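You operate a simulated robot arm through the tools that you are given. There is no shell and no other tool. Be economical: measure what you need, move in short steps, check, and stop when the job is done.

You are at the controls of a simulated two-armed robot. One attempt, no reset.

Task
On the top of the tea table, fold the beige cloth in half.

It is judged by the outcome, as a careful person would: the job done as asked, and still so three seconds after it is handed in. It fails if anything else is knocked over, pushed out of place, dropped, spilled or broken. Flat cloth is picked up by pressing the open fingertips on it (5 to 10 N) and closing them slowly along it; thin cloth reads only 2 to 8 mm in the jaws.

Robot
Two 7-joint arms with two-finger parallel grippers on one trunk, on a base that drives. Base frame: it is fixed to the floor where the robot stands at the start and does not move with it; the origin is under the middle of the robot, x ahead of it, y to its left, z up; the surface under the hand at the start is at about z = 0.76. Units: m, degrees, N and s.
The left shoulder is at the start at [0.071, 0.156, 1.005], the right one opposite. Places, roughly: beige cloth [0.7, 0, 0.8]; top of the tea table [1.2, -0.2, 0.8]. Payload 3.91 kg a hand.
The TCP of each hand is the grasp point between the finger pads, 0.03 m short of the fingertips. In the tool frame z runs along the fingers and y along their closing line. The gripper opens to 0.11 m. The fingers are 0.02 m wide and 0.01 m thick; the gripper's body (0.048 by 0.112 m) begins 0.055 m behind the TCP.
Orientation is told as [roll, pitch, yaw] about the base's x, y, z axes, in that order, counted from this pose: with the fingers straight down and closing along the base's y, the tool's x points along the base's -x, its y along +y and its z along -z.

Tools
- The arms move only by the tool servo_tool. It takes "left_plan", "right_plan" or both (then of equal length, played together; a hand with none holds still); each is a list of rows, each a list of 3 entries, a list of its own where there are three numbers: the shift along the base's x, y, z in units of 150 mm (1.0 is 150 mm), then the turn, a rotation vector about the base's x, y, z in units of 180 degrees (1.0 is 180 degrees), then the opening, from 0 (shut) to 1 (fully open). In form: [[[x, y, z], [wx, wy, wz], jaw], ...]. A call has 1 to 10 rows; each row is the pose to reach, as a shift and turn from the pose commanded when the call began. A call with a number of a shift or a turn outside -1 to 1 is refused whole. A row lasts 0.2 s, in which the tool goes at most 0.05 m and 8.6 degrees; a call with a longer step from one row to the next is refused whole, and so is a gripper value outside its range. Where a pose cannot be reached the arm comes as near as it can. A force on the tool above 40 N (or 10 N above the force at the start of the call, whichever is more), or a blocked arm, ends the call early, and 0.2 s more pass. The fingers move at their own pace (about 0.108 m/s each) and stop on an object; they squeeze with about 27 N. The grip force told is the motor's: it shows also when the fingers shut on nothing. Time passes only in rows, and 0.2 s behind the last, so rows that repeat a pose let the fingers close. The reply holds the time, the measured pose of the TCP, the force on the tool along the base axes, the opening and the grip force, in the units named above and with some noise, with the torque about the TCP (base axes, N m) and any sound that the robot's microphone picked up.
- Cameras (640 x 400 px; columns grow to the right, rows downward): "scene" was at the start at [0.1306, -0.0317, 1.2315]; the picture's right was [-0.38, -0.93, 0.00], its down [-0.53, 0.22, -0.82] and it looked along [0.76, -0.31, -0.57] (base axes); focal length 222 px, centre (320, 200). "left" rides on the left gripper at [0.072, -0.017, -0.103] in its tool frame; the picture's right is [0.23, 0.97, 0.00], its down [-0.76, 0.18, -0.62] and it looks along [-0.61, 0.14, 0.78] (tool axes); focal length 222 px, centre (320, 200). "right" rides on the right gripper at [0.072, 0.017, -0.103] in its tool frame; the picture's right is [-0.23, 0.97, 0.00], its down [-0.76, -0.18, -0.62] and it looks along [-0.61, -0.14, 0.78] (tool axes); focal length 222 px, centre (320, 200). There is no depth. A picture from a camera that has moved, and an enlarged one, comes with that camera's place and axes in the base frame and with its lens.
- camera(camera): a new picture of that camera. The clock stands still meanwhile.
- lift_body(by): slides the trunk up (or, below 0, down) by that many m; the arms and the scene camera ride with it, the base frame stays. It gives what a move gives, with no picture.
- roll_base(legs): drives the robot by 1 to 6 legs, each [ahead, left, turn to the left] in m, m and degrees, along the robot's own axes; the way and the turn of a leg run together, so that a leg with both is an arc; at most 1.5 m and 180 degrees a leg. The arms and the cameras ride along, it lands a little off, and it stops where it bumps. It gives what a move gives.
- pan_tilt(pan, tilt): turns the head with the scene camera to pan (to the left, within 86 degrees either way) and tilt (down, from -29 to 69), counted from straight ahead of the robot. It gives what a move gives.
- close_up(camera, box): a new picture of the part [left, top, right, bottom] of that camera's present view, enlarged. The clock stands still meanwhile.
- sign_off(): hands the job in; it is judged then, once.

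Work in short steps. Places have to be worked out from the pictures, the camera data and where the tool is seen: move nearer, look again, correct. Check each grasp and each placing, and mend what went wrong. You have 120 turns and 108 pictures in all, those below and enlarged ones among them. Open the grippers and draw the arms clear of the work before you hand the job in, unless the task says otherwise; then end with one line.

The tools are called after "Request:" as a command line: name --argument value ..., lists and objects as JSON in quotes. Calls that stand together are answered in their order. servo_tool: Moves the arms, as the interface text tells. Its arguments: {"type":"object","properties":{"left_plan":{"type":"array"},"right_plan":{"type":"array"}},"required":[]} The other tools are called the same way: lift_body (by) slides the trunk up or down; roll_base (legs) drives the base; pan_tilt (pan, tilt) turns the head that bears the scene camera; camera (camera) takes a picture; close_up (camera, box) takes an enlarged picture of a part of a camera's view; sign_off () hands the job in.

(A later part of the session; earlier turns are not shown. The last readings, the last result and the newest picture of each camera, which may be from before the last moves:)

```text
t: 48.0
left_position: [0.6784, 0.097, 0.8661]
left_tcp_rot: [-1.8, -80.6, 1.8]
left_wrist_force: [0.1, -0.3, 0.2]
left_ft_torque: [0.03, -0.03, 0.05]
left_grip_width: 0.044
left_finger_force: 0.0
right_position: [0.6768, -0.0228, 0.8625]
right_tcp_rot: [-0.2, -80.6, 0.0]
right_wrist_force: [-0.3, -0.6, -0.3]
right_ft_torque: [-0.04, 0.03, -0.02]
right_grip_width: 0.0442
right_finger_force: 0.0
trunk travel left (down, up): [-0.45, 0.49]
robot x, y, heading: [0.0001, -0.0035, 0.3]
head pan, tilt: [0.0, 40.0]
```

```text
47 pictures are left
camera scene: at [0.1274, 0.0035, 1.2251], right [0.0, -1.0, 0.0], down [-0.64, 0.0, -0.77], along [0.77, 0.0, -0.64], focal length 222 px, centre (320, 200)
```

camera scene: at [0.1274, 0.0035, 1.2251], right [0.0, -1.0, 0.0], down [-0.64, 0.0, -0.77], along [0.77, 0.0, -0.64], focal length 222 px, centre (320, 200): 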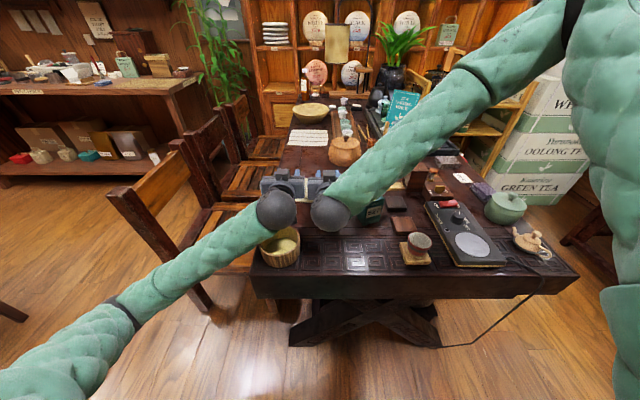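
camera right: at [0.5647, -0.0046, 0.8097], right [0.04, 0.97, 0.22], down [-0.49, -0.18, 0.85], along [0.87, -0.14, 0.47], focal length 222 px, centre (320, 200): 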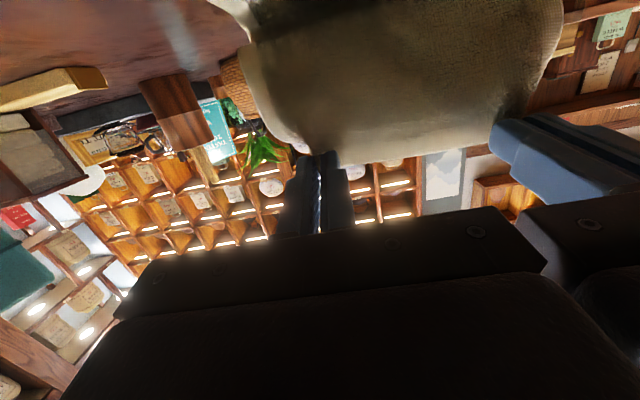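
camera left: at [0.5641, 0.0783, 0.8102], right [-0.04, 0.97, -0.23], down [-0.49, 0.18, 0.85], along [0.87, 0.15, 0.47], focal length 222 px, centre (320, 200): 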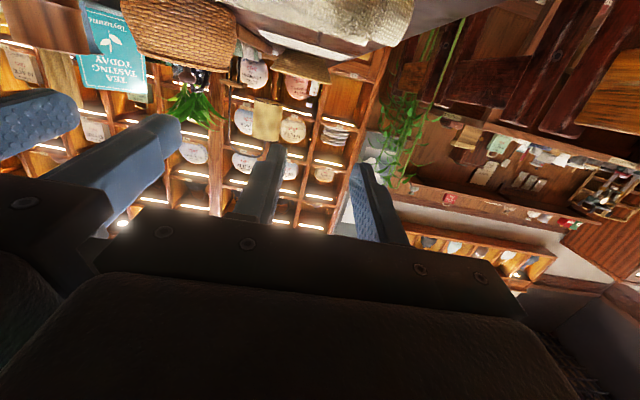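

The cloth has dropped. I raise the hands, level and part them, and look at it.

Request:
servo_tool --left_plan '[[[0, 0, 0.25], [0, 0, 0], 0.4], [[0, 0.1, 0.5], [0, 0.03, 0], 0.4], [[0, 0.3, 0.75], [0, 0.07, 0], 0.4], [[0, 0.5, 0.85], [0, 0.11, 0], 0.4], [[0, 0.7, 0.85], [0, 0.15, 0], 0.4], [[0, 0.9, 0.85], [0, 0.19, 0], 0.4], [[0, 0.95, 0.85], [0, 0.235, 0], 0.4], [[0, 0.95, 0.85], [0, 0.28, 0], 0.4], [[0, 0.95, 0.85], [0, 0.325, 0], 0.4], [[0, 0.95, 0.85], [0, 0.37, 0], 0.4]]' --right_plan '[[[0, 0, 0.25], [0, 0, 0], 0.4], [[0, -0.1, 0.5], [0, 0.03, 0], 0.4], [[0, -0.3, 0.75], [0, 0.07, 0], 0.4], [[0, -0.5, 0.85], [0, 0.11, 0], 0.4], [[0, -0.7, 0.85], [0, 0.15, 0], 0.4], [[0, -0.9, 0.85], [0, 0.19, 0], 0.4], [[0, -0.95, 0.85], [0, 0.235, 0], 0.4], [[0, -0.95, 0.85], [0, 0.28, 0], 0.4], [[0, -0.95, 0.85], [0, 0.325, 0], 0.4], [[0, -0.95, 0.85], [0, 0.37, 0], 0.4]]'

Request:
close_up --camera "scene" --box '[260, 140, 360, 240]'

```text
t: 50.2
left_position: [0.6828, 0.2359, 0.9843]
left_tcp_rot: [-0.1, -13.1, 0.0]
left_wrist_force: [0.9, -0.1, 0.6]
left_ft_torque: [0.03, -0.01, -0.01]
left_grip_width: 0.044
left_finger_force: 0.0
right_position: [0.6799, -0.1673, 0.9861]
right_tcp_rot: [-0.2, -13.5, -0.1]
right_wrist_force: [0.4, -1.1, -0.3]
right_ft_torque: [0.03, -0.02, 0.04]
right_grip_width: 0.0439
right_finger_force: 0.0
trunk travel left (down, up): [-0.45, 0.49]
robot x, y, heading: [0.0024, 0.0003, -0.0]
head pan, tilt: [0.0, 40.0]
```

```text
4.00 times, centred on (310, 190) of scene
camera zoom: at [0.1344, 0.0013, 1.2239], right [0.0, -1.0, 0.0], down [-0.64, 0.0, -0.77], along [0.77, 0.0, -0.64], focal length 886 px, centre (360, 240)
```

zoom: 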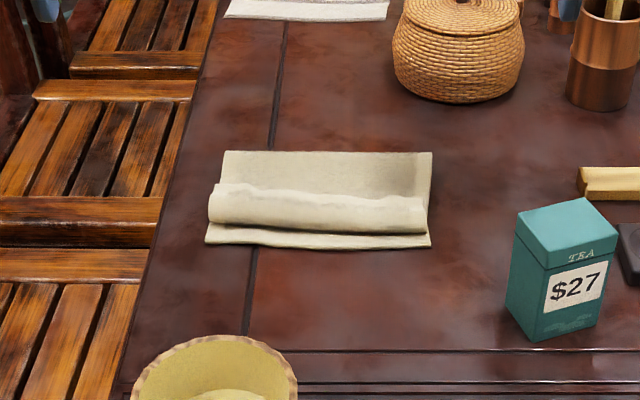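

The hem folded back again: bend ≈0.706, free edge ≈0.754, near edge ≈0.683. The remedy is to pick the flap with the hands tilted backward and place it tilted forward, which turns it over by more than 90°. First I make more basket room by sliding the bundle 3 cm away; the hands go over it now.

Request:
servo_tool --left_plan '[[[0.05, -0.15, -0.1], [0, 0.03, 0], 0.2], [[0.1, -0.35, -0.25], [0, 0.073, 0], 0], [[0.2, -0.55, -0.4], [0, 0.073, 0], 0], [[0.315, -0.75, -0.55], [0, 0.073, 0], 0], [[0.315, -0.873, -0.7], [0, 0.073, 0], 0], [[0.315, -0.873, -0.9], [0, 0.073, 0], 0], [[0.315, -0.873, -1.0], [0, 0.073, 0], 0]]' --right_plan '[[[0.05, 0.15, -0.1], [0, 0.03, 0], 0.2], [[0.1, 0.35, -0.25], [0, 0.073, 0], 0], [[0.2, 0.55, -0.4], [0, 0.073, 0], 0], [[0.334, 0.75, -0.55], [0, 0.073, 0], 0], [[0.334, 0.88, -0.7], [0, 0.073, 0], 0], [[0.334, 0.88, -0.9], [0, 0.073, 0], 0], [[0.334, 0.88, -1.0], [0, 0.073, 0], 0]]'

Request:
camera --camera "left"

Request:
camera --camera "right"

```text
t: 51.9
left_position: [0.7287, 0.1061, 0.834]
left_tcp_rot: [-0.1, -0.1, 0.0]
left_wrist_force: [0.1, 0.3, 0.4]
left_ft_torque: [-0.02, -0.01, -0.01]
left_grip_width: 0.0
left_finger_force: 27.1
right_position: [0.7276, -0.0324, 0.8354]
right_tcp_rot: [-0.2, -0.4, 0.0]
right_wrist_force: [0.2, 0.4, -1.2]
right_ft_torque: [0.02, 0.01, -0.01]
right_grip_width: 0.0
right_finger_force: 26.3
trunk travel left (down, up): [-0.45, 0.49]
robot x, y, heading: [-0.0039, -0.002, 0.0]
head pan, tilt: [0.0, 40.0]
```

```text
45 pictures are left
camera left: at [0.6561, 0.0867, 0.9366], right [-0.23, 0.97, 0.0], down [0.76, 0.18, 0.62], along [0.61, 0.14, -0.78], focal length 222 px, centre (320, 200)
```

left: 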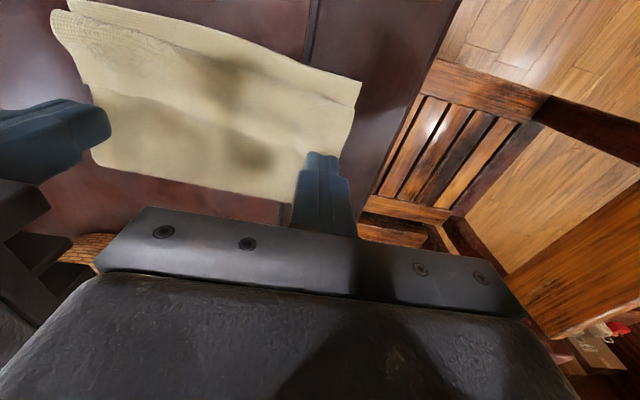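

```text
44 pictures are left
camera right: at [0.6559, -0.0149, 0.9382], right [0.23, 0.97, 0.0], down [0.76, -0.18, 0.63], along [0.61, -0.15, -0.78], focal length 222 px, centre (320, 200)
```

right: 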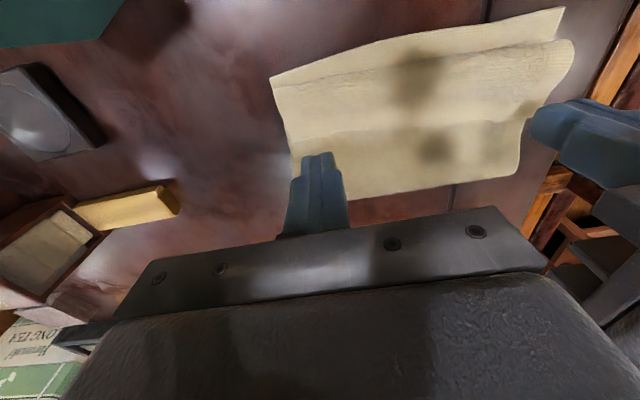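

I press lightly and slide the bundle 3 cm in +x.

Request:
servo_tool --left_plan '[[[-0.03, 0, -0.1], [0, 0, 0], 0], [[-0.03, 0, -0.19], [0, 0, 0], 0], [[-0.03, 0, -0.23], [0, 0, 0], 0], [[0.02, 0, -0.235], [0, 0, 0], 0], [[0.07, 0, -0.235], [0, 0, 0], 0], [[0.12, 0, -0.235], [0, 0, 0], 0], [[0.17, 0, -0.235], [0, 0, 0], 0], [[0.17, 0, -0.1], [0, 0, 0], 0], [[0.17, 0, 0.1], [0, 0, 0], 0.2]]' --right_plan '[[[-0.03, 0, -0.1], [0, 0, 0], 0], [[-0.03, 0, -0.19], [0, 0, 0], 0], [[-0.03, 0, -0.24], [0, 0, 0], 0], [[0.02, 0, -0.245], [0, 0, 0], 0], [[0.07, 0, -0.245], [0, 0, 0], 0], [[0.12, 0, -0.245], [0, 0, 0], 0], [[0.17, 0, -0.245], [0, 0, 0], 0], [[0.17, 0, -0.1], [0, 0, 0], 0], [[0.17, 0, 0.1], [0, 0, 0], 0.2]]'

Request:
close_up --camera "left" --box '[60, 0, 420, 240]'

Request:
close_up --camera "right" --box '[220, 0, 580, 240]'

```text
t: 53.9
left_position: [0.7537, 0.1052, 0.8502]
left_tcp_rot: [-0.1, -0.1, 0.0]
left_wrist_force: [0.5, 0.5, 0.2]
left_ft_torque: [0.0, -0.02, 0.04]
left_grip_width: 0.0221
left_finger_force: 0.2
right_position: [0.7533, -0.0352, 0.854]
right_tcp_rot: [-0.2, -0.4, -0.1]
right_wrist_force: [-0.5, 0.0, -0.8]
right_ft_torque: [0.0, -0.01, -0.01]
right_grip_width: 0.0221
right_finger_force: 0.1
trunk travel left (down, up): [-0.45, 0.49]
robot x, y, heading: [0.0009, -0.0025, 0.2]
head pan, tilt: [0.0, 40.0]
```

```text
1.67 times, centred on (240, 120) of left
camera zoom: at [0.681, 0.0869, 0.9526], right [-0.23, 0.97, 0.0], down [0.76, 0.18, 0.62], along [0.61, 0.14, -0.78], focal length 370 px, centre (453, 333)
```

zoom: 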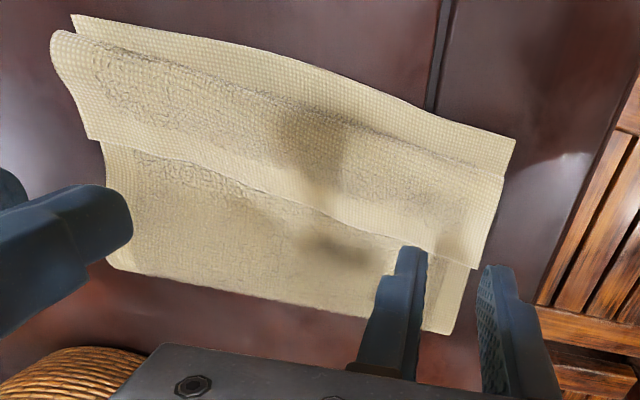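

```text
1.67 times, centred on (400, 120) of right
camera zoom: at [0.6818, -0.0168, 0.9567], right [0.23, 0.97, 0.0], down [0.76, -0.18, 0.63], along [0.61, -0.15, -0.78], focal length 370 px, centre (187, 333)
```

zoom: 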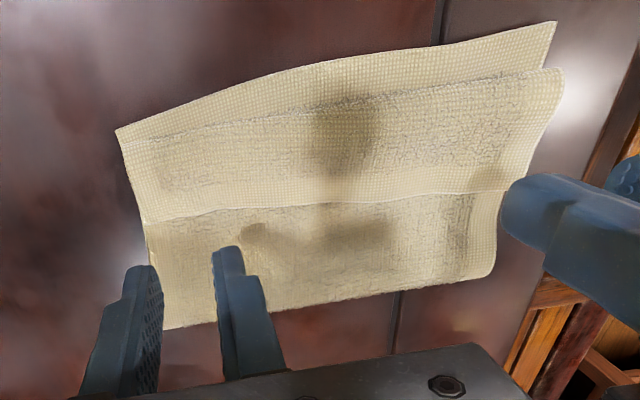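

Flap edge is now at about x≈0.771 (left) and 0.754 (right); near edge 0.71, crease 0.823. I tilt both hands 35° backward and come just above the flap's free edge.

Request:
servo_tool --left_plan '[[[0.03, -0.01, 0.03], [0, 0.04, 0], 0.2], [[0.06, -0.02, 0.03], [0, 0.08, 0], 0.2], [[0.1, -0.03, 0], [0, 0.12, 0], 0.2], [[0.143, -0.048, -0.05], [0, 0.16, 0], 0.2], [[0.143, -0.048, -0.12], [0, 0.194, 0], 0.2], [[0.143, -0.048, -0.2], [0, 0.194, 0], 0.2]]' --right_plan '[[[0.01, 0.01, 0.03], [0, 0.04, 0], 0.2], [[0.02, 0.02, 0.03], [0, 0.08, 0], 0.2], [[0.025, 0.03, 0], [0, 0.12, 0], 0.2], [[0.025, 0.035, -0.05], [0, 0.16, 0], 0.2], [[0.025, 0.035, -0.15], [0, 0.194, 0], 0.2], [[0.025, 0.035, -0.227], [0, 0.194, 0], 0.2]]'

Request:
close_up --camera "left" --box '[180, 60, 460, 260]'

Request:
close_up --camera "right" --box '[180, 60, 460, 260]'

```text
t: 55.2
left_position: [0.7733, 0.0968, 0.8173]
left_tcp_rot: [-0.1, 34.9, 0.0]
left_wrist_force: [0.2, 0.5, -0.3]
left_ft_torque: [0.0, 0.01, -0.02]
left_grip_width: 0.0221
left_finger_force: 0.1
right_position: [0.7591, -0.0288, 0.8155]
right_tcp_rot: [-0.3, 34.4, -0.1]
right_wrist_force: [-0.3, 0.2, -0.2]
right_ft_torque: [0.01, 0.0, 0.0]
right_grip_width: 0.0221
right_finger_force: 0.0
trunk travel left (down, up): [-0.45, 0.49]
robot x, y, heading: [0.0007, 0.0024, 0.1]
head pan, tilt: [0.0, 40.0]
```

```text
2.00 times, centred on (320, 160) of left
camera zoom: at [0.7744, 0.0795, 0.9435], right [-0.19, 0.97, 0.13], down [0.98, 0.18, 0.07], along [0.05, 0.14, -0.99], focal length 444 px, centre (320, 280)
```

zoom: 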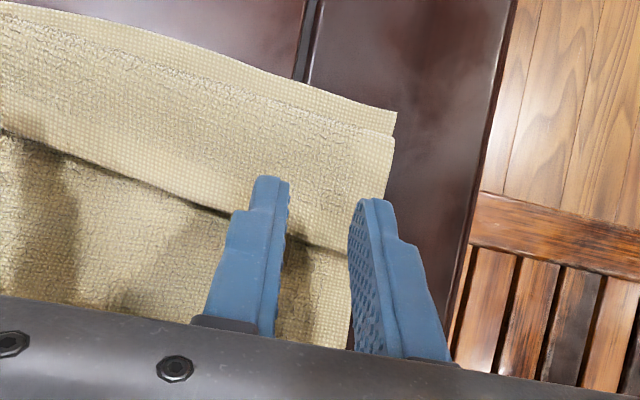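

```text
2.00 times, centred on (320, 160) of right
camera zoom: at [0.7599, -0.0109, 0.9434], right [0.19, 0.97, -0.13], down [0.98, -0.18, 0.08], along [0.06, -0.15, -0.99], focal length 444 px, centre (320, 280)
```

zoom: 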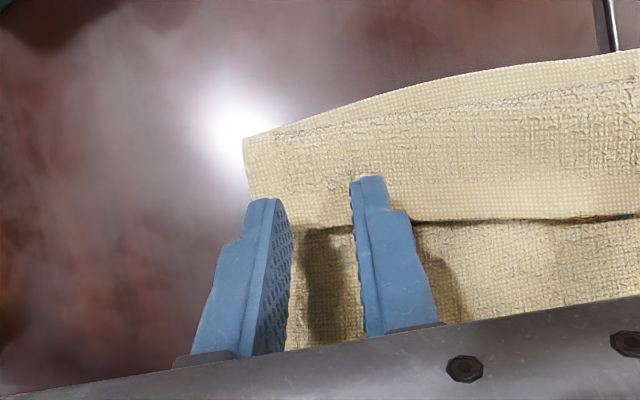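

The hands are nearly in place. I correct a few mm so the fingertip corners land about 8 mm inside the free edge, and lower to contact.

Request:
servo_tool --left_plan '[[[-0.029, -0.023, -0.03], [0, 0, 0], 0.2], [[-0.029, -0.023, -0.07], [0, 0, 0], 0.2], [[-0.029, -0.023, -0.1], [0, 0, 0], 0.2], [[-0.029, -0.023, -0.112], [0, 0, 0], 0.2], [[-0.029, -0.023, -0.112], [0, 0, 0], 0.2]]' --right_plan '[[[-0.044, 0, -0.03], [0, 0, 0], 0.2], [[-0.044, 0, -0.06], [0, 0, 0], 0.2], [[-0.044, 0, -0.085], [0, 0, 0], 0.2], [[-0.044, 0, -0.1], [0, 0, 0], 0.2], [[-0.044, 0, -0.1], [0, 0, 0], 0.2]]'

Request:
close_up --camera "left" --box '[180, 60, 460, 260]'

Request:
close_up --camera "right" --box '[180, 60, 460, 260]'

```text
t: 56.5
left_position: [0.7705, 0.0945, 0.8042]
left_tcp_rot: [-0.1, 34.7, 0.0]
left_wrist_force: [-0.7, -0.3, -0.3]
left_ft_torque: [0.04, 0.01, 0.0]
left_grip_width: 0.0224
left_finger_force: 0.1
right_position: [0.7534, -0.0292, 0.8027]
right_tcp_rot: [-0.3, 34.4, 0.0]
right_wrist_force: [-0.5, 0.1, 1.5]
right_ft_torque: [0.01, 0.05, -0.02]
right_grip_width: 0.0219
right_finger_force: 0.0
trunk travel left (down, up): [-0.45, 0.49]
robot x, y, heading: [0.0001, -0.0022, -0.1]
head pan, tilt: [0.0, 40.0]
```

```text
2.00 times, centred on (320, 160) of left
camera zoom: at [0.7703, 0.076, 0.9282], right [-0.19, 0.97, 0.13], down [0.98, 0.18, 0.08], along [0.05, 0.14, -0.99], focal length 444 px, centre (320, 280)
```

zoom: 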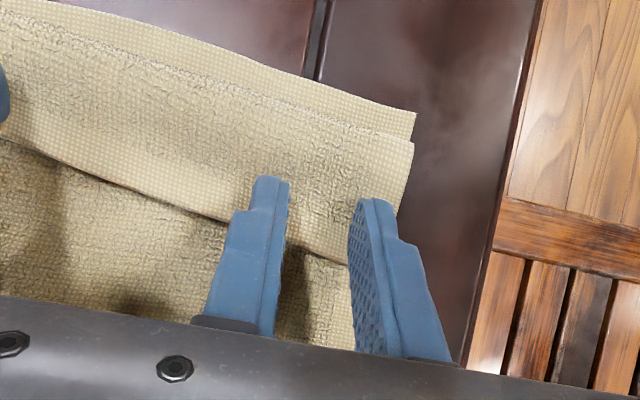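

```text
2.00 times, centred on (320, 160) of right
camera zoom: at [0.7525, -0.0112, 0.9289], right [0.19, 0.97, -0.13], down [0.98, -0.18, 0.08], along [0.06, -0.15, -0.99], focal length 444 px, centre (320, 280)
```

zoom: 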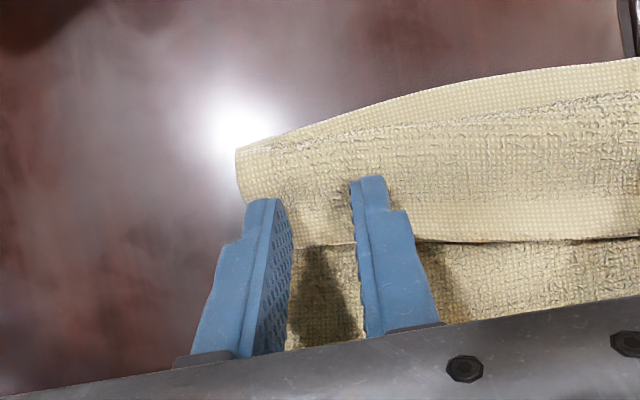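

The positions are good. I press a little more before closing.

Request:
servo_tool --left_plan '[[[0, 0, -0.013], [0, 0, 0], 0.2], [[0, 0, -0.024], [0, 0, 0], 0.2], [[0, 0, -0.024], [0, 0, 0], 0.2]]' --right_plan '[[[0, 0, -0.006], [0, 0, 0], 0.2], [[0, 0, -0.013], [0, 0, 0], 0.2], [[0, 0, -0.013], [0, 0, 0], 0.2]]'

```text
t: 57.2
left_position: [0.7714, 0.0941, 0.8006]
left_tcp_rot: [-0.2, 34.8, 0.0]
left_wrist_force: [-1.3, 1.5, 3.5]
left_ft_torque: [-0.01, 0.04, -0.01]
left_grip_width: 0.0221
left_finger_force: 0.0
right_position: [0.7538, -0.03, 0.8003]
right_tcp_rot: [-0.4, 34.3, -0.1]
right_wrist_force: [0.5, 1.5, 2.7]
right_ft_torque: [0.03, 0.03, 0.0]
right_grip_width: 0.022
right_finger_force: 0.0
trunk travel left (down, up): [-0.45, 0.49]
robot x, y, heading: [-0.0006, -0.0001, -0.0]
head pan, tilt: [0.0, 40.0]
```

About 3 N. I press 1 mm more and close slowly.

Request:
servo_tool --left_plan '[[[0, 0, -0.006], [0, 0, 0], 0.2], [[0, 0, -0.006], [0, 0, 0], 0.17], [[0, 0, -0.006], [0, 0, 0], 0.14], [[0, 0, -0.006], [0, 0, 0], 0.11], [[0, 0, -0.006], [0, 0, 0], 0.08], [[0, 0, -0.006], [0, 0, 0], 0.05], [[0, 0, -0.006], [0, 0, 0], 0.02], [[0, 0, -0.006], [0, 0, 0], 0], [[0, 0, -0.006], [0, 0, 0], 0]]' --right_plan '[[[0, 0, -0.009], [0, 0, 0], 0.2], [[0, 0, -0.009], [0, 0, 0], 0.17], [[0, 0, -0.009], [0, 0, 0], 0.14], [[0, 0, -0.009], [0, 0, 0], 0.11], [[0, 0, -0.009], [0, 0, 0], 0.08], [[0, 0, -0.009], [0, 0, 0], 0.05], [[0, 0, -0.009], [0, 0, 0], 0.02], [[0, 0, -0.009], [0, 0, 0], 0], [[0, 0, -0.009], [0, 0, 0], 0]]'

Request:
close_up --camera "left" --box '[180, 60, 460, 260]'

Request:
close_up --camera "right" --box '[180, 60, 460, 260]'

```text
t: 59.2
left_position: [0.7704, 0.0952, 0.7974]
left_tcp_rot: [-0.1, 34.9, 0.1]
left_wrist_force: [0.0, -2.1, 5.2]
left_ft_torque: [-0.07, 0.04, 0.02]
left_grip_width: 0.0022
left_finger_force: 27.2
right_position: [0.7523, -0.0275, 0.7988]
right_tcp_rot: [-0.3, 34.5, -0.2]
right_wrist_force: [0.3, 2.3, 4.0]
right_ft_torque: [0.07, 0.05, -0.01]
right_grip_width: 0.0032
right_finger_force: 26.9
trunk travel left (down, up): [-0.45, 0.49]
robot x, y, heading: [0.0005, -0.0023, -0.1]
head pan, tilt: [0.0, 40.0]
```

```text
2.00 times, centred on (320, 160) of left
camera zoom: at [0.7708, 0.0757, 0.9238], right [-0.19, 0.97, 0.13], down [0.98, 0.18, 0.08], along [0.05, 0.14, -0.99], focal length 444 px, centre (320, 280)
```

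zoom: 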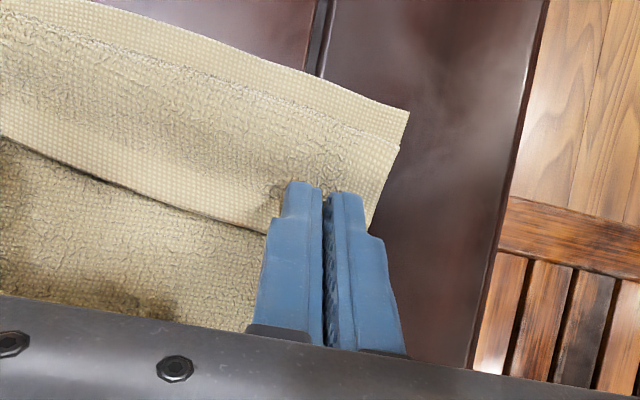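

```text
2.00 times, centred on (320, 160) of right
camera zoom: at [0.7519, -0.0109, 0.9258], right [0.19, 0.97, -0.13], down [0.98, -0.18, 0.08], along [0.06, -0.15, -0.99], focal length 444 px, centre (320, 280)
```

zoom: 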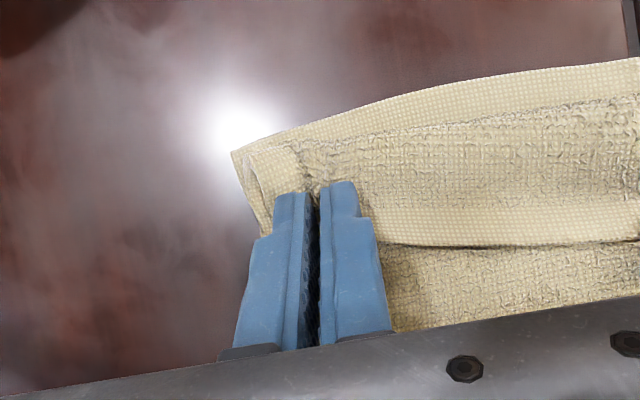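

Both jaws hold thin cloth, 2.2 and 3.2 mm. I turn the flap over rigidly about its bend, rotating the hands forward as they go.

Request:
servo_tool --left_plan '[[[-0.033, 0, 0.045], [0, -0.0444, 0], 0], [[-0.071, 0, 0.08], [0, -0.0889, 0], 0], [[-0.113, 0, 0.115], [0, -0.1333, 0], 0], [[-0.157, 0, 0.14], [0, -0.1778, 0], 0], [[-0.204, 0, 0.16], [0, -0.2222, 0], 0], [[-0.252, 0, 0.17], [0, -0.2667, 0], 0], [[-0.3, 0, 0.172], [0, -0.3111, 0], 0], [[-0.347, 0, 0.168], [0, -0.3556, 0], 0]]' --right_plan '[[[-0.033, 0, 0.045], [0, -0.0444, 0], 0], [[-0.071, 0, 0.08], [0, -0.0889, 0], 0], [[-0.113, 0, 0.115], [0, -0.1333, 0], 0], [[-0.157, 0, 0.14], [0, -0.1778, 0], 0], [[-0.204, 0, 0.16], [0, -0.2222, 0], 0], [[-0.252, 0, 0.17], [0, -0.2667, 0], 0], [[-0.3, 0, 0.172], [0, -0.3111, 0], 0], [[-0.347, 0, 0.168], [0, -0.3556, 0], 0]]'

Request:
camera --camera "left"

Request:
camera --camera "right"

```text
t: 61.0
left_position: [0.719, 0.0953, 0.8241]
left_tcp_rot: [-0.2, -29.3, 0.1]
left_wrist_force: [0.8, -0.3, 0.3]
left_ft_torque: [0.02, -0.02, -0.01]
left_grip_width: 0.0
left_finger_force: 27.3
right_position: [0.6994, -0.0274, 0.8232]
right_tcp_rot: [-0.2, -29.7, -0.3]
right_wrist_force: [0.0, 0.2, 0.0]
right_ft_torque: [-0.01, -0.01, -0.03]
right_grip_width: 0.0029
right_finger_force: 27.5
trunk travel left (down, up): [-0.45, 0.49]
robot x, y, heading: [-0.0029, 0.0012, -0.1]
head pan, tilt: [0.0, 40.0]
```

```text
35 pictures are left
camera left: at [0.6054, 0.0762, 0.8778], right [-0.2, 0.97, -0.11], down [0.36, 0.18, 0.92], along [0.91, 0.14, -0.38], focal length 222 px, centre (320, 200)
```

left: 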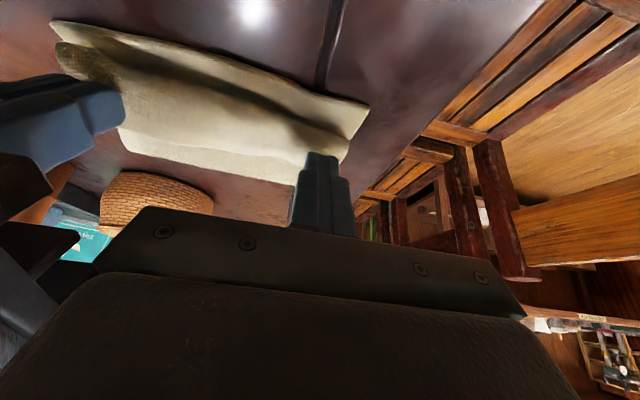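

```text
34 pictures are left
camera right: at [0.5873, -0.0107, 0.8787], right [0.2, 0.97, 0.11], down [0.35, -0.18, 0.92], along [0.91, -0.15, -0.38], focal length 222 px, centre (320, 200)
```

right: 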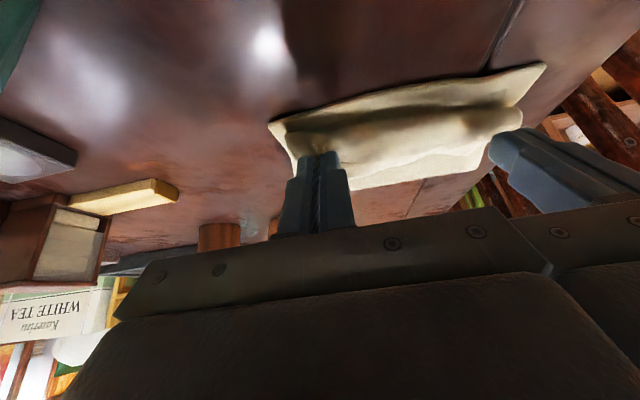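

The left slipped out while the right still holds. I raise the left clear and finish turning the right part over, pulling it outward before releasing.

Request:
servo_tool --left_plan '[[[0, 0, 0.1], [0, 0, 0], 0], [[0, 0.05, 0.25], [0, 0, 0], 0], [[0, 0.1, 0.4], [0, 0, 0], 0], [[0, 0.2, 0.5], [0, 0, 0], 0.2], [[0, 0.3, 0.5], [0, 0, 0], 0.2], [[0, 0.3, 0.5], [0, 0, 0], 0.2]]' --right_plan '[[[-0.046, 0, -0.005], [0, -0.0444, 0], 0], [[-0.09, 0, -0.015], [0, -0.0889, 0], 0], [[-0.13, 0, -0.03], [0, -0.1333, 0], 0], [[-0.17, 0, -0.05], [0, -0.17, 0], 0], [[-0.22, 0, -0.07], [0, -0.18, 0], 0], [[-0.27, 0, -0.09], [0, -0.18, 0], 0]]'

Request:
camera --camera "right"

Request:
close_up --camera "scene" --box '[260, 140, 360, 240]'

```text
t: 62.5
left_position: [0.7188, 0.1396, 0.8991]
left_tcp_rot: [-0.1, -29.2, 0.0]
left_wrist_force: [-0.7, 0.5, 0.5]
left_ft_torque: [0.02, 0.01, 0.01]
left_grip_width: 0.0218
left_finger_force: 0.0
right_position: [0.6612, -0.0282, 0.8103]
right_tcp_rot: [-0.1, -62.2, -0.3]
right_wrist_force: [-0.2, -0.9, 0.5]
right_ft_torque: [0.0, 0.02, -0.01]
right_grip_width: 0.0031
right_finger_force: 26.7
trunk travel left (down, up): [-0.45, 0.49]
robot x, y, heading: [-0.0019, 0.0001, 0.3]
head pan, tilt: [0.0, 40.0]
```

```text
33 pictures are left
camera right: at [0.5372, -0.0107, 0.7956], right [0.11, 0.97, 0.2], down [-0.19, -0.18, 0.96], along [0.97, -0.15, 0.17], focal length 222 px, centre (320, 200)
```

right: 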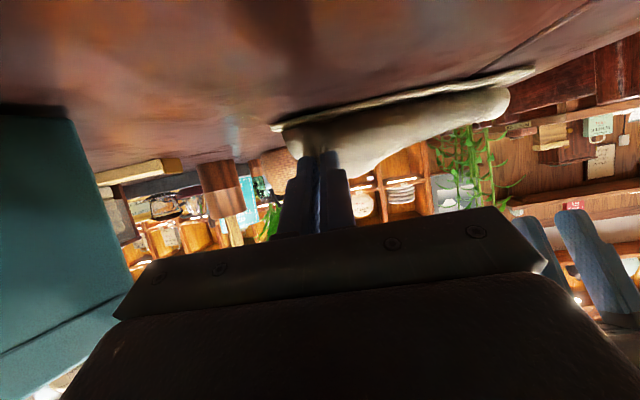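

```text
4.00 times, centred on (310, 190) of scene
camera zoom: at [0.134, 0.0016, 1.2241], right [0.0, -1.0, 0.0], down [-0.64, 0.0, -0.77], along [0.77, 0.0, -0.64], focal length 886 px, centre (360, 240)
```

zoom: 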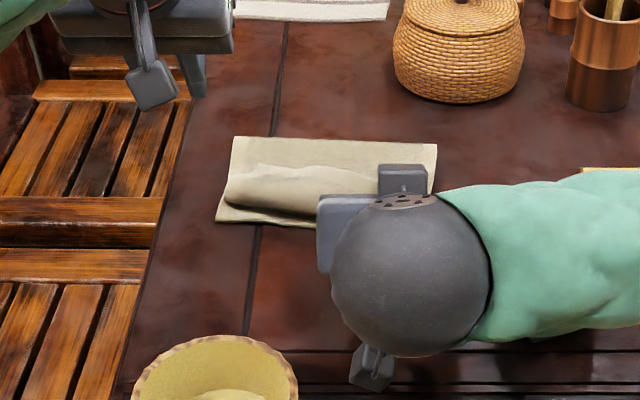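

I pull it another 1.5 cm toward me, release it, and rise straight up.

Request:
servo_tool --right_plan '[[[-0.1, 0, 0], [0, 0, 0], 0], [[-0.1, 0, 0], [0, 0, 0], 0.15], [[-0.1, 0, 0], [0, 0, 0], 0.35], [[-0.1, 0, 0], [0, 0, 0], 0.5], [[-0.1, 0, 0.2], [0, 0, 0], 0.5], [[-0.1, 0, 0.45], [0, 0, 0], 0.5], [[-0.1, -0.2, 0.7], [0, 0.04, 0], 0.5], [[-0.1, -0.4, 0.8], [0, 0.08, 0], 0.5], [[-0.1, -0.6, 0.8], [0, 0.12, 0], 0.5]]'

Request:
close_up --camera "scene" --box '[270, 155, 350, 225]'

```text
t: 64.5
left_position: [0.7198, 0.1395, 0.8992]
left_tcp_rot: [-0.1, -29.2, -0.1]
left_wrist_force: [0.6, 0.5, 0.4]
left_ft_torque: [0.0, -0.01, 0.0]
left_grip_width: 0.0221
left_finger_force: 0.0
right_position: [0.6456, -0.1207, 0.9307]
right_tcp_rot: [-0.1, -40.3, -0.1]
right_wrist_force: [-0.6, 0.4, -0.2]
right_ft_torque: [-0.03, -0.02, 0.04]
right_grip_width: 0.055
right_finger_force: 0.1
trunk travel left (down, up): [-0.45, 0.49]
robot x, y, heading: [-0.0013, -0.0018, 0.4]
head pan, tilt: [0.0, 40.0]
```

```text
5.71 times, centred on (310, 190) of scene
camera zoom: at [0.1337, 0.0011, 1.2241], right [0.0, -1.0, 0.0], down [-0.64, 0.0, -0.77], along [0.77, 0.0, -0.64], focal length 1266 px, centre (377, 257)
```

zoom: 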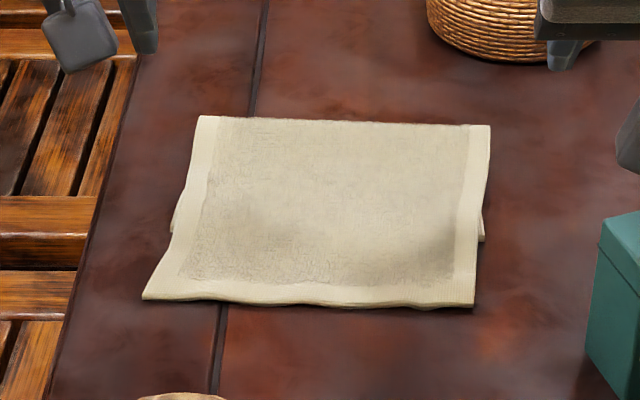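

Excellent: the hem has flipped out completely. The top leaf now overhangs the bottom edge: top edge x≈0.655, bottom edge ≈0.712, crease ≈0.824. I grip the overhanging single-layer edge upright and shift it back so the edges match.

Request:
servo_tool --left_plan '[[[-0.05, -0.04, -0.02], [0, 0.03, 0], 0.25], [[-0.11, -0.09, -0.05], [0, 0.06, 0], 0.25], [[-0.17, -0.14, -0.1], [0, 0.09, 0], 0.25], [[-0.23, -0.19, -0.15], [0, 0.12, 0], 0.25], [[-0.29, -0.24, -0.25], [0, 0.15, 0], 0.25], [[-0.345, -0.277, -0.33], [0, 0.162, 0], 0.25]]' --right_plan '[[[0.02, 0.1, -0.05], [0, 0.04, 0], 0.25], [[0.04, 0.2, -0.12], [0, 0.08, 0], 0.25], [[0.06, 0.32, -0.2], [0, 0.12, 0], 0.25], [[0.08, 0.44, -0.3], [0, 0.16, 0], 0.25], [[0.1, 0.56, -0.42], [0, 0.2, 0], 0.25], [[0.116, 0.645, -0.538], [0, 0.224, 0], 0.25]]'

Request:
close_up --camera "left" --box '[100, 0, 460, 240]'

Request:
close_up --camera "right" --box '[180, 0, 540, 240]'

```text
t: 65.8
left_position: [0.6665, 0.0976, 0.8484]
left_tcp_rot: [-0.1, -0.1, 0.1]
left_wrist_force: [0.0, 0.0, -0.4]
left_ft_torque: [0.04, 0.01, 0.03]
left_grip_width: 0.0277
left_finger_force: 0.0
right_position: [0.6628, -0.0219, 0.8494]
right_tcp_rot: [-0.3, 0.1, -0.1]
right_wrist_force: [0.4, -0.1, 0.0]
right_ft_torque: [0.02, -0.02, 0.02]
right_grip_width: 0.0274
right_finger_force: 0.0
trunk travel left (down, up): [-0.45, 0.49]
robot x, y, heading: [-0.0031, 0.0004, -0.2]
head pan, tilt: [0.0, 40.0]
```

```text
1.67 times, centred on (280, 120) of left
camera zoom: at [0.5952, 0.0789, 0.9511], right [-0.23, 0.97, 0.0], down [0.76, 0.18, 0.62], along [0.61, 0.14, -0.78], focal length 370 px, centre (387, 333)
```

zoom: 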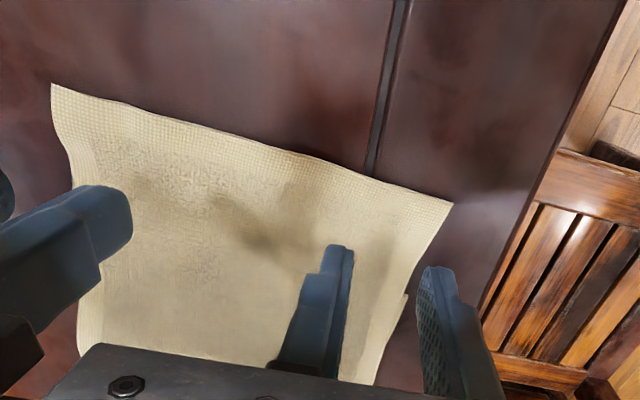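

```text
1.67 times, centred on (360, 120) of right
camera zoom: at [0.5923, -0.0049, 0.954], right [0.23, 0.97, 0.0], down [0.76, -0.18, 0.62], along [0.61, -0.15, -0.78], focal length 370 px, centre (253, 333)
```

zoom: 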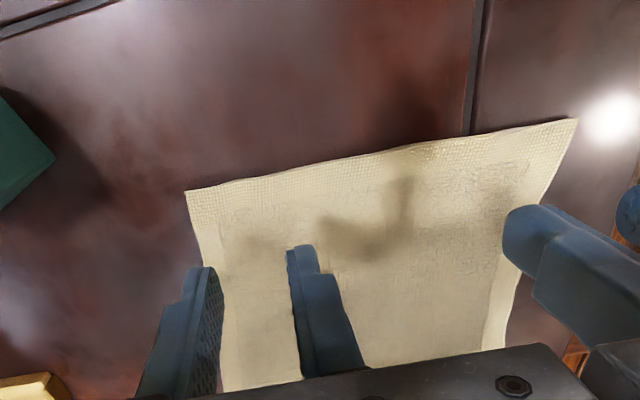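

I make small corrections and descend to contact on the single-layer overhang.

Request:
servo_tool --left_plan '[[[-0.017, -0.01, -0.12], [0, 0, 0], 0.2], [[-0.017, -0.01, -0.25], [0, 0, 0], 0.2], [[-0.017, -0.01, -0.33], [0, 0, 0], 0.2], [[-0.017, -0.01, -0.36], [0, 0, 0], 0.2], [[-0.017, -0.01, -0.365], [0, 0, 0], 0.2]]' --right_plan '[[[-0.039, 0, -0.12], [0, 0, 0], 0.2], [[-0.039, 0, -0.25], [0, 0, 0], 0.2], [[-0.039, 0, -0.33], [0, 0, 0], 0.2], [[-0.039, 0, -0.36], [0, 0, 0], 0.2], [[-0.039, 0, -0.37], [0, 0, 0], 0.2]]'

```text
t: 67.0
left_position: [0.6642, 0.0963, 0.7945]
left_tcp_rot: [-0.1, 0.0, 0.0]
left_wrist_force: [1.4, -0.8, 1.0]
left_ft_torque: [0.0, -0.01, 0.0]
left_grip_width: 0.0221
left_finger_force: 0.1
right_position: [0.657, -0.0227, 0.7942]
right_tcp_rot: [-0.3, 0.0, 0.0]
right_wrist_force: [0.5, -1.3, 1.6]
right_ft_torque: [-0.03, -0.02, 0.01]
right_grip_width: 0.0222
right_finger_force: 0.1
trunk travel left (down, up): [-0.45, 0.49]
robot x, y, heading: [0.0013, 0.0011, -0.1]
head pan, tilt: [0.0, 40.0]
```

Just touching. I press about 1.3 mm more and close slowly.

Request:
servo_tool --left_plan '[[[0, 0, -0.009], [0, 0, 0], 0.2], [[0, 0, -0.009], [0, 0, 0], 0.17], [[0, 0, -0.009], [0, 0, 0], 0.14], [[0, 0, -0.009], [0, 0, 0], 0.11], [[0, 0, -0.009], [0, 0, 0], 0.08], [[0, 0, -0.009], [0, 0, 0], 0.05], [[0, 0, -0.009], [0, 0, 0], 0.02], [[0, 0, -0.009], [0, 0, 0], 0], [[0, 0, -0.009], [0, 0, 0], 0]]' --right_plan '[[[0, 0, -0.009], [0, 0, 0], 0.2], [[0, 0, -0.009], [0, 0, 0], 0.17], [[0, 0, -0.009], [0, 0, 0], 0.14], [[0, 0, -0.009], [0, 0, 0], 0.11], [[0, 0, -0.009], [0, 0, 0], 0.08], [[0, 0, -0.009], [0, 0, 0], 0.05], [[0, 0, -0.009], [0, 0, 0], 0.02], [[0, 0, -0.009], [0, 0, 0], 0], [[0, 0, -0.009], [0, 0, 0], 0]]'

```text
t: 69.0
left_position: [0.6641, 0.0974, 0.7941]
left_tcp_rot: [-0.1, -0.1, -0.1]
left_wrist_force: [-0.4, 0.0, 4.1]
left_ft_torque: [0.02, 0.01, 0.02]
left_grip_width: 0.0001
left_finger_force: 27.0
right_position: [0.6571, -0.0234, 0.7939]
right_tcp_rot: [-0.2, 0.0, -0.1]
right_wrist_force: [1.0, 0.9, 9.4]
right_ft_torque: [0.0, 0.0, -0.02]
right_grip_width: 0.0
right_finger_force: 27.1
trunk travel left (down, up): [-0.45, 0.49]
robot x, y, heading: [0.0002, -0.0, 0.2]
head pan, tilt: [0.0, 40.0]
```

Both slid over the cloth. I reopen, press harder toward 8–9 N, and retry.

Request:
servo_tool --left_plan '[[[0, 0, 0.03], [0, 0, 0], 0.1], [[0, 0, 0.03], [0, 0, 0], 0.25], [[0, 0, 0.01], [0, 0, 0], 0.25], [[0, 0, -0.005], [0, 0, 0], 0.25], [[0, 0, -0.005], [0, 0, 0], 0.25]]' --right_plan '[[[0, 0, 0.03], [0, 0, 0], 0.1], [[0, 0, 0.03], [0, 0, 0], 0.25], [[0, 0, 0.01], [0, 0, 0], 0.25], [[0, 0, -0.003], [0, 0, 0], 0.25], [[0, 0, -0.003], [0, 0, 0], 0.25]]'

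```text
t: 70.2
left_position: [0.6637, 0.0959, 0.7924]
left_tcp_rot: [-0.1, -0.1, 0.0]
left_wrist_force: [1.0, 0.1, 4.1]
left_ft_torque: [0.01, 0.02, -0.02]
left_grip_width: 0.0276
left_finger_force: 0.1
right_position: [0.656, -0.0224, 0.7928]
right_tcp_rot: [-0.2, -0.2, 0.0]
right_wrist_force: [3.5, -0.3, 12.9]
right_ft_torque: [0.01, -0.1, -0.02]
right_grip_width: 0.0276
right_finger_force: 0.1
trunk travel left (down, up): [-0.45, 0.49]
robot x, y, heading: [-0.002, -0.0002, 0.3]
head pan, tilt: [0.0, 40.0]
```

Request:
servo_tool --left_plan '[[[0, 0, -0.006], [0, 0, 0], 0.25], [[0, 0, -0.006], [0, 0, 0], 0.25]]' --right_plan '[[[0, 0, 0.003], [0, 0, 0], 0.25], [[0, 0, 0.003], [0, 0, 0], 0.25]]'

```text
t: 70.8
left_position: [0.6636, 0.097, 0.7932]
left_tcp_rot: [-0.1, -0.1, 0.0]
left_wrist_force: [3.3, 0.4, 13.6]
left_ft_torque: [0.02, -0.1, 0.0]
left_grip_width: 0.0275
left_finger_force: 0.1
right_position: [0.6573, -0.0212, 0.7934]
right_tcp_rot: [-0.2, 0.0, -0.1]
right_wrist_force: [3.0, -0.7, 9.9]
right_ft_torque: [0.0, -0.1, -0.03]
right_grip_width: 0.0276
right_finger_force: 0.0
trunk travel left (down, up): [-0.45, 0.49]
robot x, y, heading: [-0.0003, 0.0007, 0.3]
head pan, tilt: [0.0, 40.0]
```

The pressing is 13.6 N and 9.9 N. I ease the left a little and close slowly.

Request:
servo_tool --left_plan '[[[0, 0, 0.003], [0, 0, 0], 0.22], [[0, 0, 0.003], [0, 0, 0], 0.19], [[0, 0, 0.003], [0, 0, 0], 0.16], [[0, 0, 0.003], [0, 0, 0], 0.13], [[0, 0, 0.003], [0, 0, 0], 0.1], [[0, 0, 0.003], [0, 0, 0], 0.07], [[0, 0, 0.003], [0, 0, 0], 0.04], [[0, 0, 0.003], [0, 0, 0], 0.01], [[0, 0, 0.003], [0, 0, 0], 0], [[0, 0, 0.003], [0, 0, 0], 0]]' --right_plan '[[[0, 0, 0], [0, 0, 0], 0.22], [[0, 0, 0], [0, 0, 0], 0.19], [[0, 0, 0], [0, 0, 0], 0.16], [[0, 0, 0], [0, 0, 0], 0.13], [[0, 0, 0], [0, 0, 0], 0.1], [[0, 0, 0], [0, 0, 0], 0.07], [[0, 0, 0], [0, 0, 0], 0.04], [[0, 0, 0], [0, 0, 0], 0.01], [[0, 0, 0], [0, 0, 0], 0], [[0, 0, 0], [0, 0, 0], 0]]'

```text
t: 73.0
left_position: [0.6636, 0.0964, 0.793]
left_tcp_rot: [-0.1, -0.1, 0.0]
left_wrist_force: [-1.9, -17.2, 10.1]
left_ft_torque: [-0.52, 0.06, 0.0]
left_grip_width: 0.0038
left_finger_force: 27.0
right_position: [0.657, -0.0205, 0.7931]
right_tcp_rot: [-0.2, 0.0, -0.1]
right_wrist_force: [1.4, 18.4, 8.3]
right_ft_torque: [0.58, -0.05, -0.04]
right_grip_width: 0.0039
right_finger_force: 27.0
trunk travel left (down, up): [-0.45, 0.49]
robot x, y, heading: [-0.0017, 0.0013, 0.1]
head pan, tilt: [0.0, 40.0]
```

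Both hold, about 3.9 mm. I swing the edge up over the crease, straight and with no tilt, so the slack transfers into the crease.

Request:
servo_tool --left_plan '[[[0.03, 0, 0.2], [0, 0, 0], 0], [[0.15, 0, 0.4], [0, 0, 0], 0], [[0.35, 0, 0.6], [0, 0, 0], 0], [[0.55, 0, 0.75], [0, 0, 0], 0], [[0.75, 0, 0.88], [0, 0, 0], 0], [[0.92, 0, 0.97], [0, 0, 0], 0], [[1.0, 0, 1.0], [0, 0, 0], 0]]' --right_plan '[[[0.03, 0, 0.2], [0, 0, 0], 0], [[0.15, 0, 0.4], [0, 0, 0], 0], [[0.35, 0, 0.6], [0, 0, 0], 0], [[0.55, 0, 0.75], [0, 0, 0], 0], [[0.75, 0, 0.88], [0, 0, 0], 0], [[0.92, 0, 0.97], [0, 0, 0], 0], [[1.0, 0, 1.0], [0, 0, 0], 0]]'

Request:
close_up --camera "scene" --box '[250, 110, 370, 230]'

```text
t: 74.7
left_position: [0.814, 0.0941, 0.9414]
left_tcp_rot: [-0.1, 0.0, 0.0]
left_wrist_force: [-2.1, -18.1, -0.3]
left_ft_torque: [-0.54, 0.03, -0.04]
left_grip_width: 0.0042
left_finger_force: 26.9
right_position: [0.8073, -0.0235, 0.9427]
right_tcp_rot: [-0.4, 0.0, 0.0]
right_wrist_force: [1.6, 18.8, 0.0]
right_ft_torque: [0.6, -0.03, -0.05]
right_grip_width: 0.0039
right_finger_force: 27.3
trunk travel left (down, up): [-0.45, 0.49]
robot x, y, heading: [0.0014, -0.0021, -0.1]
head pan, tilt: [0.0, 40.0]
```

```text
3.33 times, centred on (310, 170) of scene
camera zoom: at [0.1342, 0.0017, 1.224], right [0.0, -1.0, 0.0], down [-0.64, 0.0, -0.77], along [0.77, 0.0, -0.64], focal length 739 px, centre (353, 300)
```

zoom: 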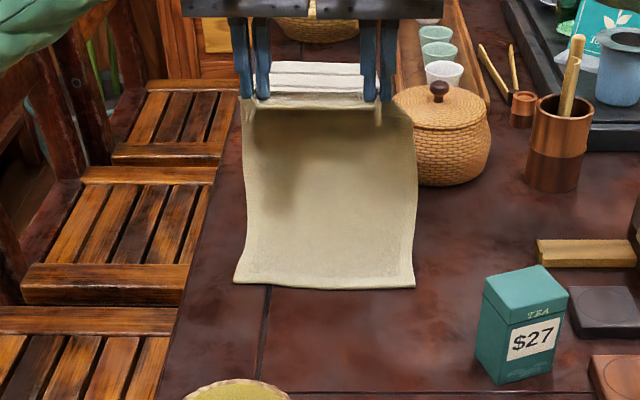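

The bottom edge stays at x≈0.713–0.716. I lift slightly more to shift the crease outward, then swing back down and place the top edge on the bottom edge.

Request:
servo_tool --left_plan '[[[0.087, 0, 0.104], [0, 0, 0], 0], [[0.16, 0, 0.19], [0, 0, 0], 0], [[0.007, 0, 0.057], [0, 0, 0], 0], [[-0.16, 0, -0.176], [0, 0, 0], 0], [[-0.307, 0, -0.41], [0, 0, 0], 0], [[-0.44, 0, -0.623], [0, 0, 0], 0], [[-0.533, 0, -0.81], [0, 0, 0], 0], [[-0.58, 0, -0.9], [0, 0, 0], 0]]' --right_plan '[[[0.087, 0, 0.104], [0, 0, 0], 0], [[0.16, 0, 0.19], [0, 0, 0], 0], [[0.007, 0, 0.057], [0, 0, 0], 0], [[-0.16, 0, -0.176], [0, 0, 0], 0], [[-0.307, 0, -0.41], [0, 0, 0], 0], [[-0.44, 0, -0.623], [0, 0, 0], 0], [[-0.533, 0, -0.81], [0, 0, 0], 0], [[-0.58, 0, -0.91], [0, 0, 0], 0]]'

Request:
close_up --camera "scene" --box '[250, 130, 370, 230]'

Request:
camera --camera "left"

```text
t: 76.5
left_position: [0.7281, 0.0961, 0.8072]
left_tcp_rot: [-0.1, 0.0, 0.0]
left_wrist_force: [-2.2, -15.0, -0.1]
left_ft_torque: [-0.51, 0.02, -0.04]
left_grip_width: 0.0041
left_finger_force: 26.6
right_position: [0.7201, -0.0223, 0.8066]
right_tcp_rot: [-0.2, -0.1, -0.1]
right_wrist_force: [1.0, 16.8, -0.7]
right_ft_torque: [0.46, -0.03, -0.02]
right_grip_width: 0.0042
right_finger_force: 27.3
trunk travel left (down, up): [-0.45, 0.49]
robot x, y, heading: [-0.0028, 0.0022, -0.2]
head pan, tilt: [0.0, 40.0]
```

```text
4.00 times, centred on (310, 180) of scene
camera zoom: at [0.1342, 0.0018, 1.2241], right [0.0, -1.0, 0.0], down [-0.64, 0.0, -0.77], along [0.77, 0.0, -0.64], focal length 886 px, centre (360, 280)
```

zoom: 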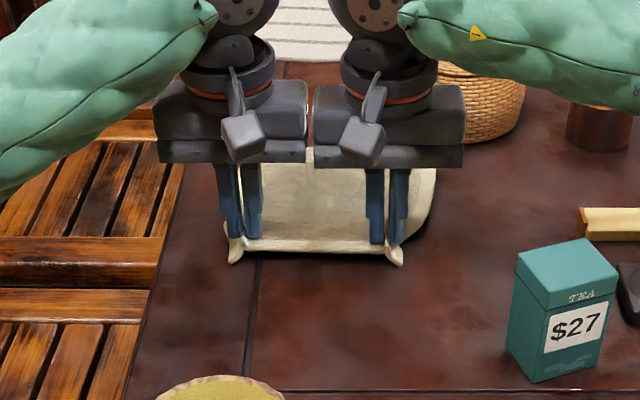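

```text
26 pictures are left
camera left: at [0.6553, 0.0775, 0.9087], right [-0.23, 0.97, 0.0], down [0.76, 0.18, 0.62], along [0.61, 0.14, -0.78], focal length 222 px, centre (320, 200)
```

left: 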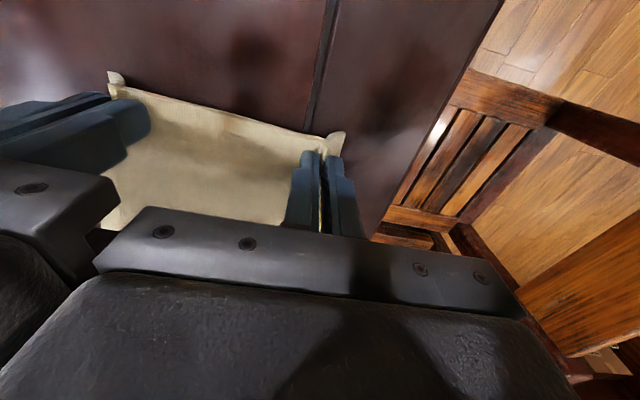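

The edges look aligned. I lower the last few mm, open slowly so the pinches spread flat, then lift away.

Request:
servo_tool --left_plan '[[[0, 0, -0.04], [0, 0, 0], 0], [[0, 0, -0.045], [0, 0, 0], 0.07], [[0, 0, -0.04], [0, 0, 0], 0.14], [[0, 0, -0.04], [0, 0, 0], 0.22], [[0, 0, -0.035], [0, 0, 0], 0.25], [[0, 0, 0.1], [0, 0, 0], 0.25], [[0, 0, 0.3], [0, 0, 0], 0.25], [[0, 0.2, 0.5], [0, 0, 0], 0.25], [[0, 0.5, 0.7], [0, 0, 0], 0.25], [[0, 0.75, 0.8], [0, 0, 0], 0.25]]' --right_plan '[[[0, 0, -0.04], [0, 0, 0], 0], [[0, 0, -0.045], [0, 0, 0], 0.07], [[0, 0, -0.04], [0, 0, 0], 0.14], [[0, 0, -0.04], [0, 0, 0], 0.22], [[0, 0, -0.035], [0, 0, 0], 0.25], [[0, 0, 0.1], [0, 0, 0], 0.25], [[0, 0, 0.3], [0, 0, 0], 0.25], [[0, -0.2, 0.5], [0, 0, 0], 0.25], [[0, -0.5, 0.7], [0, 0, 0], 0.25], [[0, -0.75, 0.8], [0, 0, 0], 0.25]]'

Request:
close_up --camera "scene" --box '[270, 145, 350, 215]'

```text
refused: row 9 steps farther than a row can; nothing moved
```

```text
5.71 times, centred on (310, 180) of scene
camera zoom: at [0.1342, 0.0018, 1.2241], right [0.0, -1.0, 0.0], down [-0.64, 0.0, -0.77], along [0.77, 0.0, -0.64], focal length 1266 px, centre (377, 314)
```

zoom: 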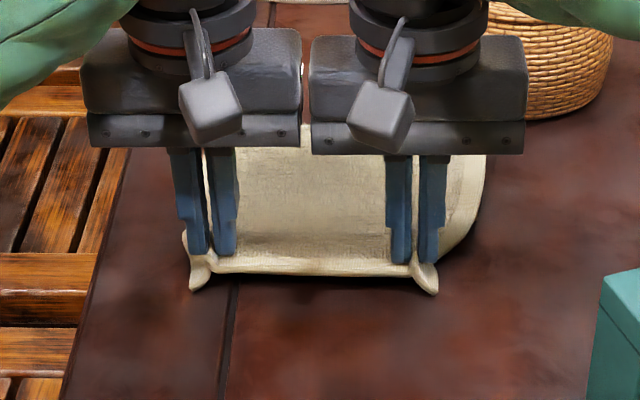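

One step was too long and the call was refused, so I repeat it with shorter steps.

Request:
servo_tool --left_plan '[[[0, 0, -0.04], [0, 0, 0], 0], [[0, 0, -0.045], [0, 0, 0], 0.07], [[0, 0, -0.04], [0, 0, 0], 0.14], [[0, 0, -0.04], [0, 0, 0], 0.22], [[0, 0, -0.035], [0, 0, 0], 0.25], [[0, 0, 0.1], [0, 0, 0], 0.25], [[0, 0, 0.3], [0, 0, 0], 0.25], [[0, 0.15, 0.5], [0, 0, 0], 0.25], [[0, 0.4, 0.65], [0, 0, 0], 0.25], [[0, 0.65, 0.75], [0, 0, 0], 0.25]]' --right_plan '[[[0, 0, -0.04], [0, 0, 0], 0], [[0, 0, -0.045], [0, 0, 0], 0.07], [[0, 0, -0.04], [0, 0, 0], 0.14], [[0, 0, -0.04], [0, 0, 0], 0.22], [[0, 0, -0.035], [0, 0, 0], 0.25], [[0, 0, 0.1], [0, 0, 0], 0.25], [[0, 0, 0.3], [0, 0, 0], 0.25], [[0, -0.15, 0.5], [0, 0, 0], 0.25], [[0, -0.4, 0.65], [0, 0, 0], 0.25], [[0, -0.65, 0.75], [0, 0, 0], 0.25]]'

Request:
close_up --camera "scene" --box '[270, 145, 350, 215]'

```text
t: 78.7
left_position: [0.7266, 0.1911, 0.9218]
left_tcp_rot: [-0.1, -0.1, 0.0]
left_wrist_force: [-0.2, 0.1, -0.3]
left_ft_torque: [0.0, 0.01, 0.02]
left_grip_width: 0.0275
left_finger_force: 0.0
right_position: [0.7186, -0.1205, 0.92]
right_tcp_rot: [-0.3, 0.0, -0.1]
right_wrist_force: [-0.3, 0.7, -1.2]
right_ft_torque: [-0.01, -0.02, -0.06]
right_grip_width: 0.0276
right_finger_force: 0.1
trunk travel left (down, up): [-0.45, 0.49]
robot x, y, heading: [0.0017, -0.0039, -0.3]
head pan, tilt: [0.0, 40.0]
```

```text
5.71 times, centred on (310, 180) of scene
camera zoom: at [0.1334, 0.0016, 1.2241], right [0.0, -1.0, 0.0], down [-0.64, 0.0, -0.77], along [0.77, 0.0, -0.64], focal length 1266 px, centre (377, 314)
```

zoom: 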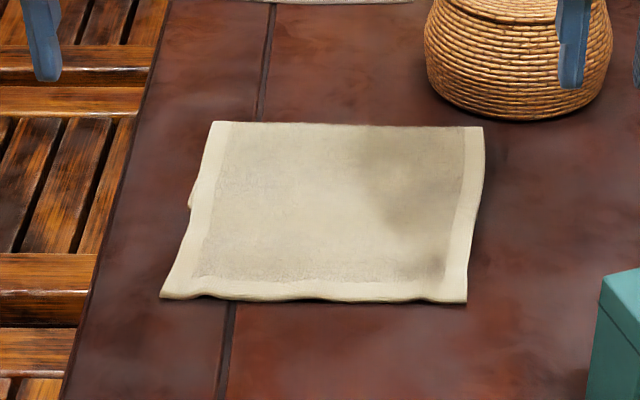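

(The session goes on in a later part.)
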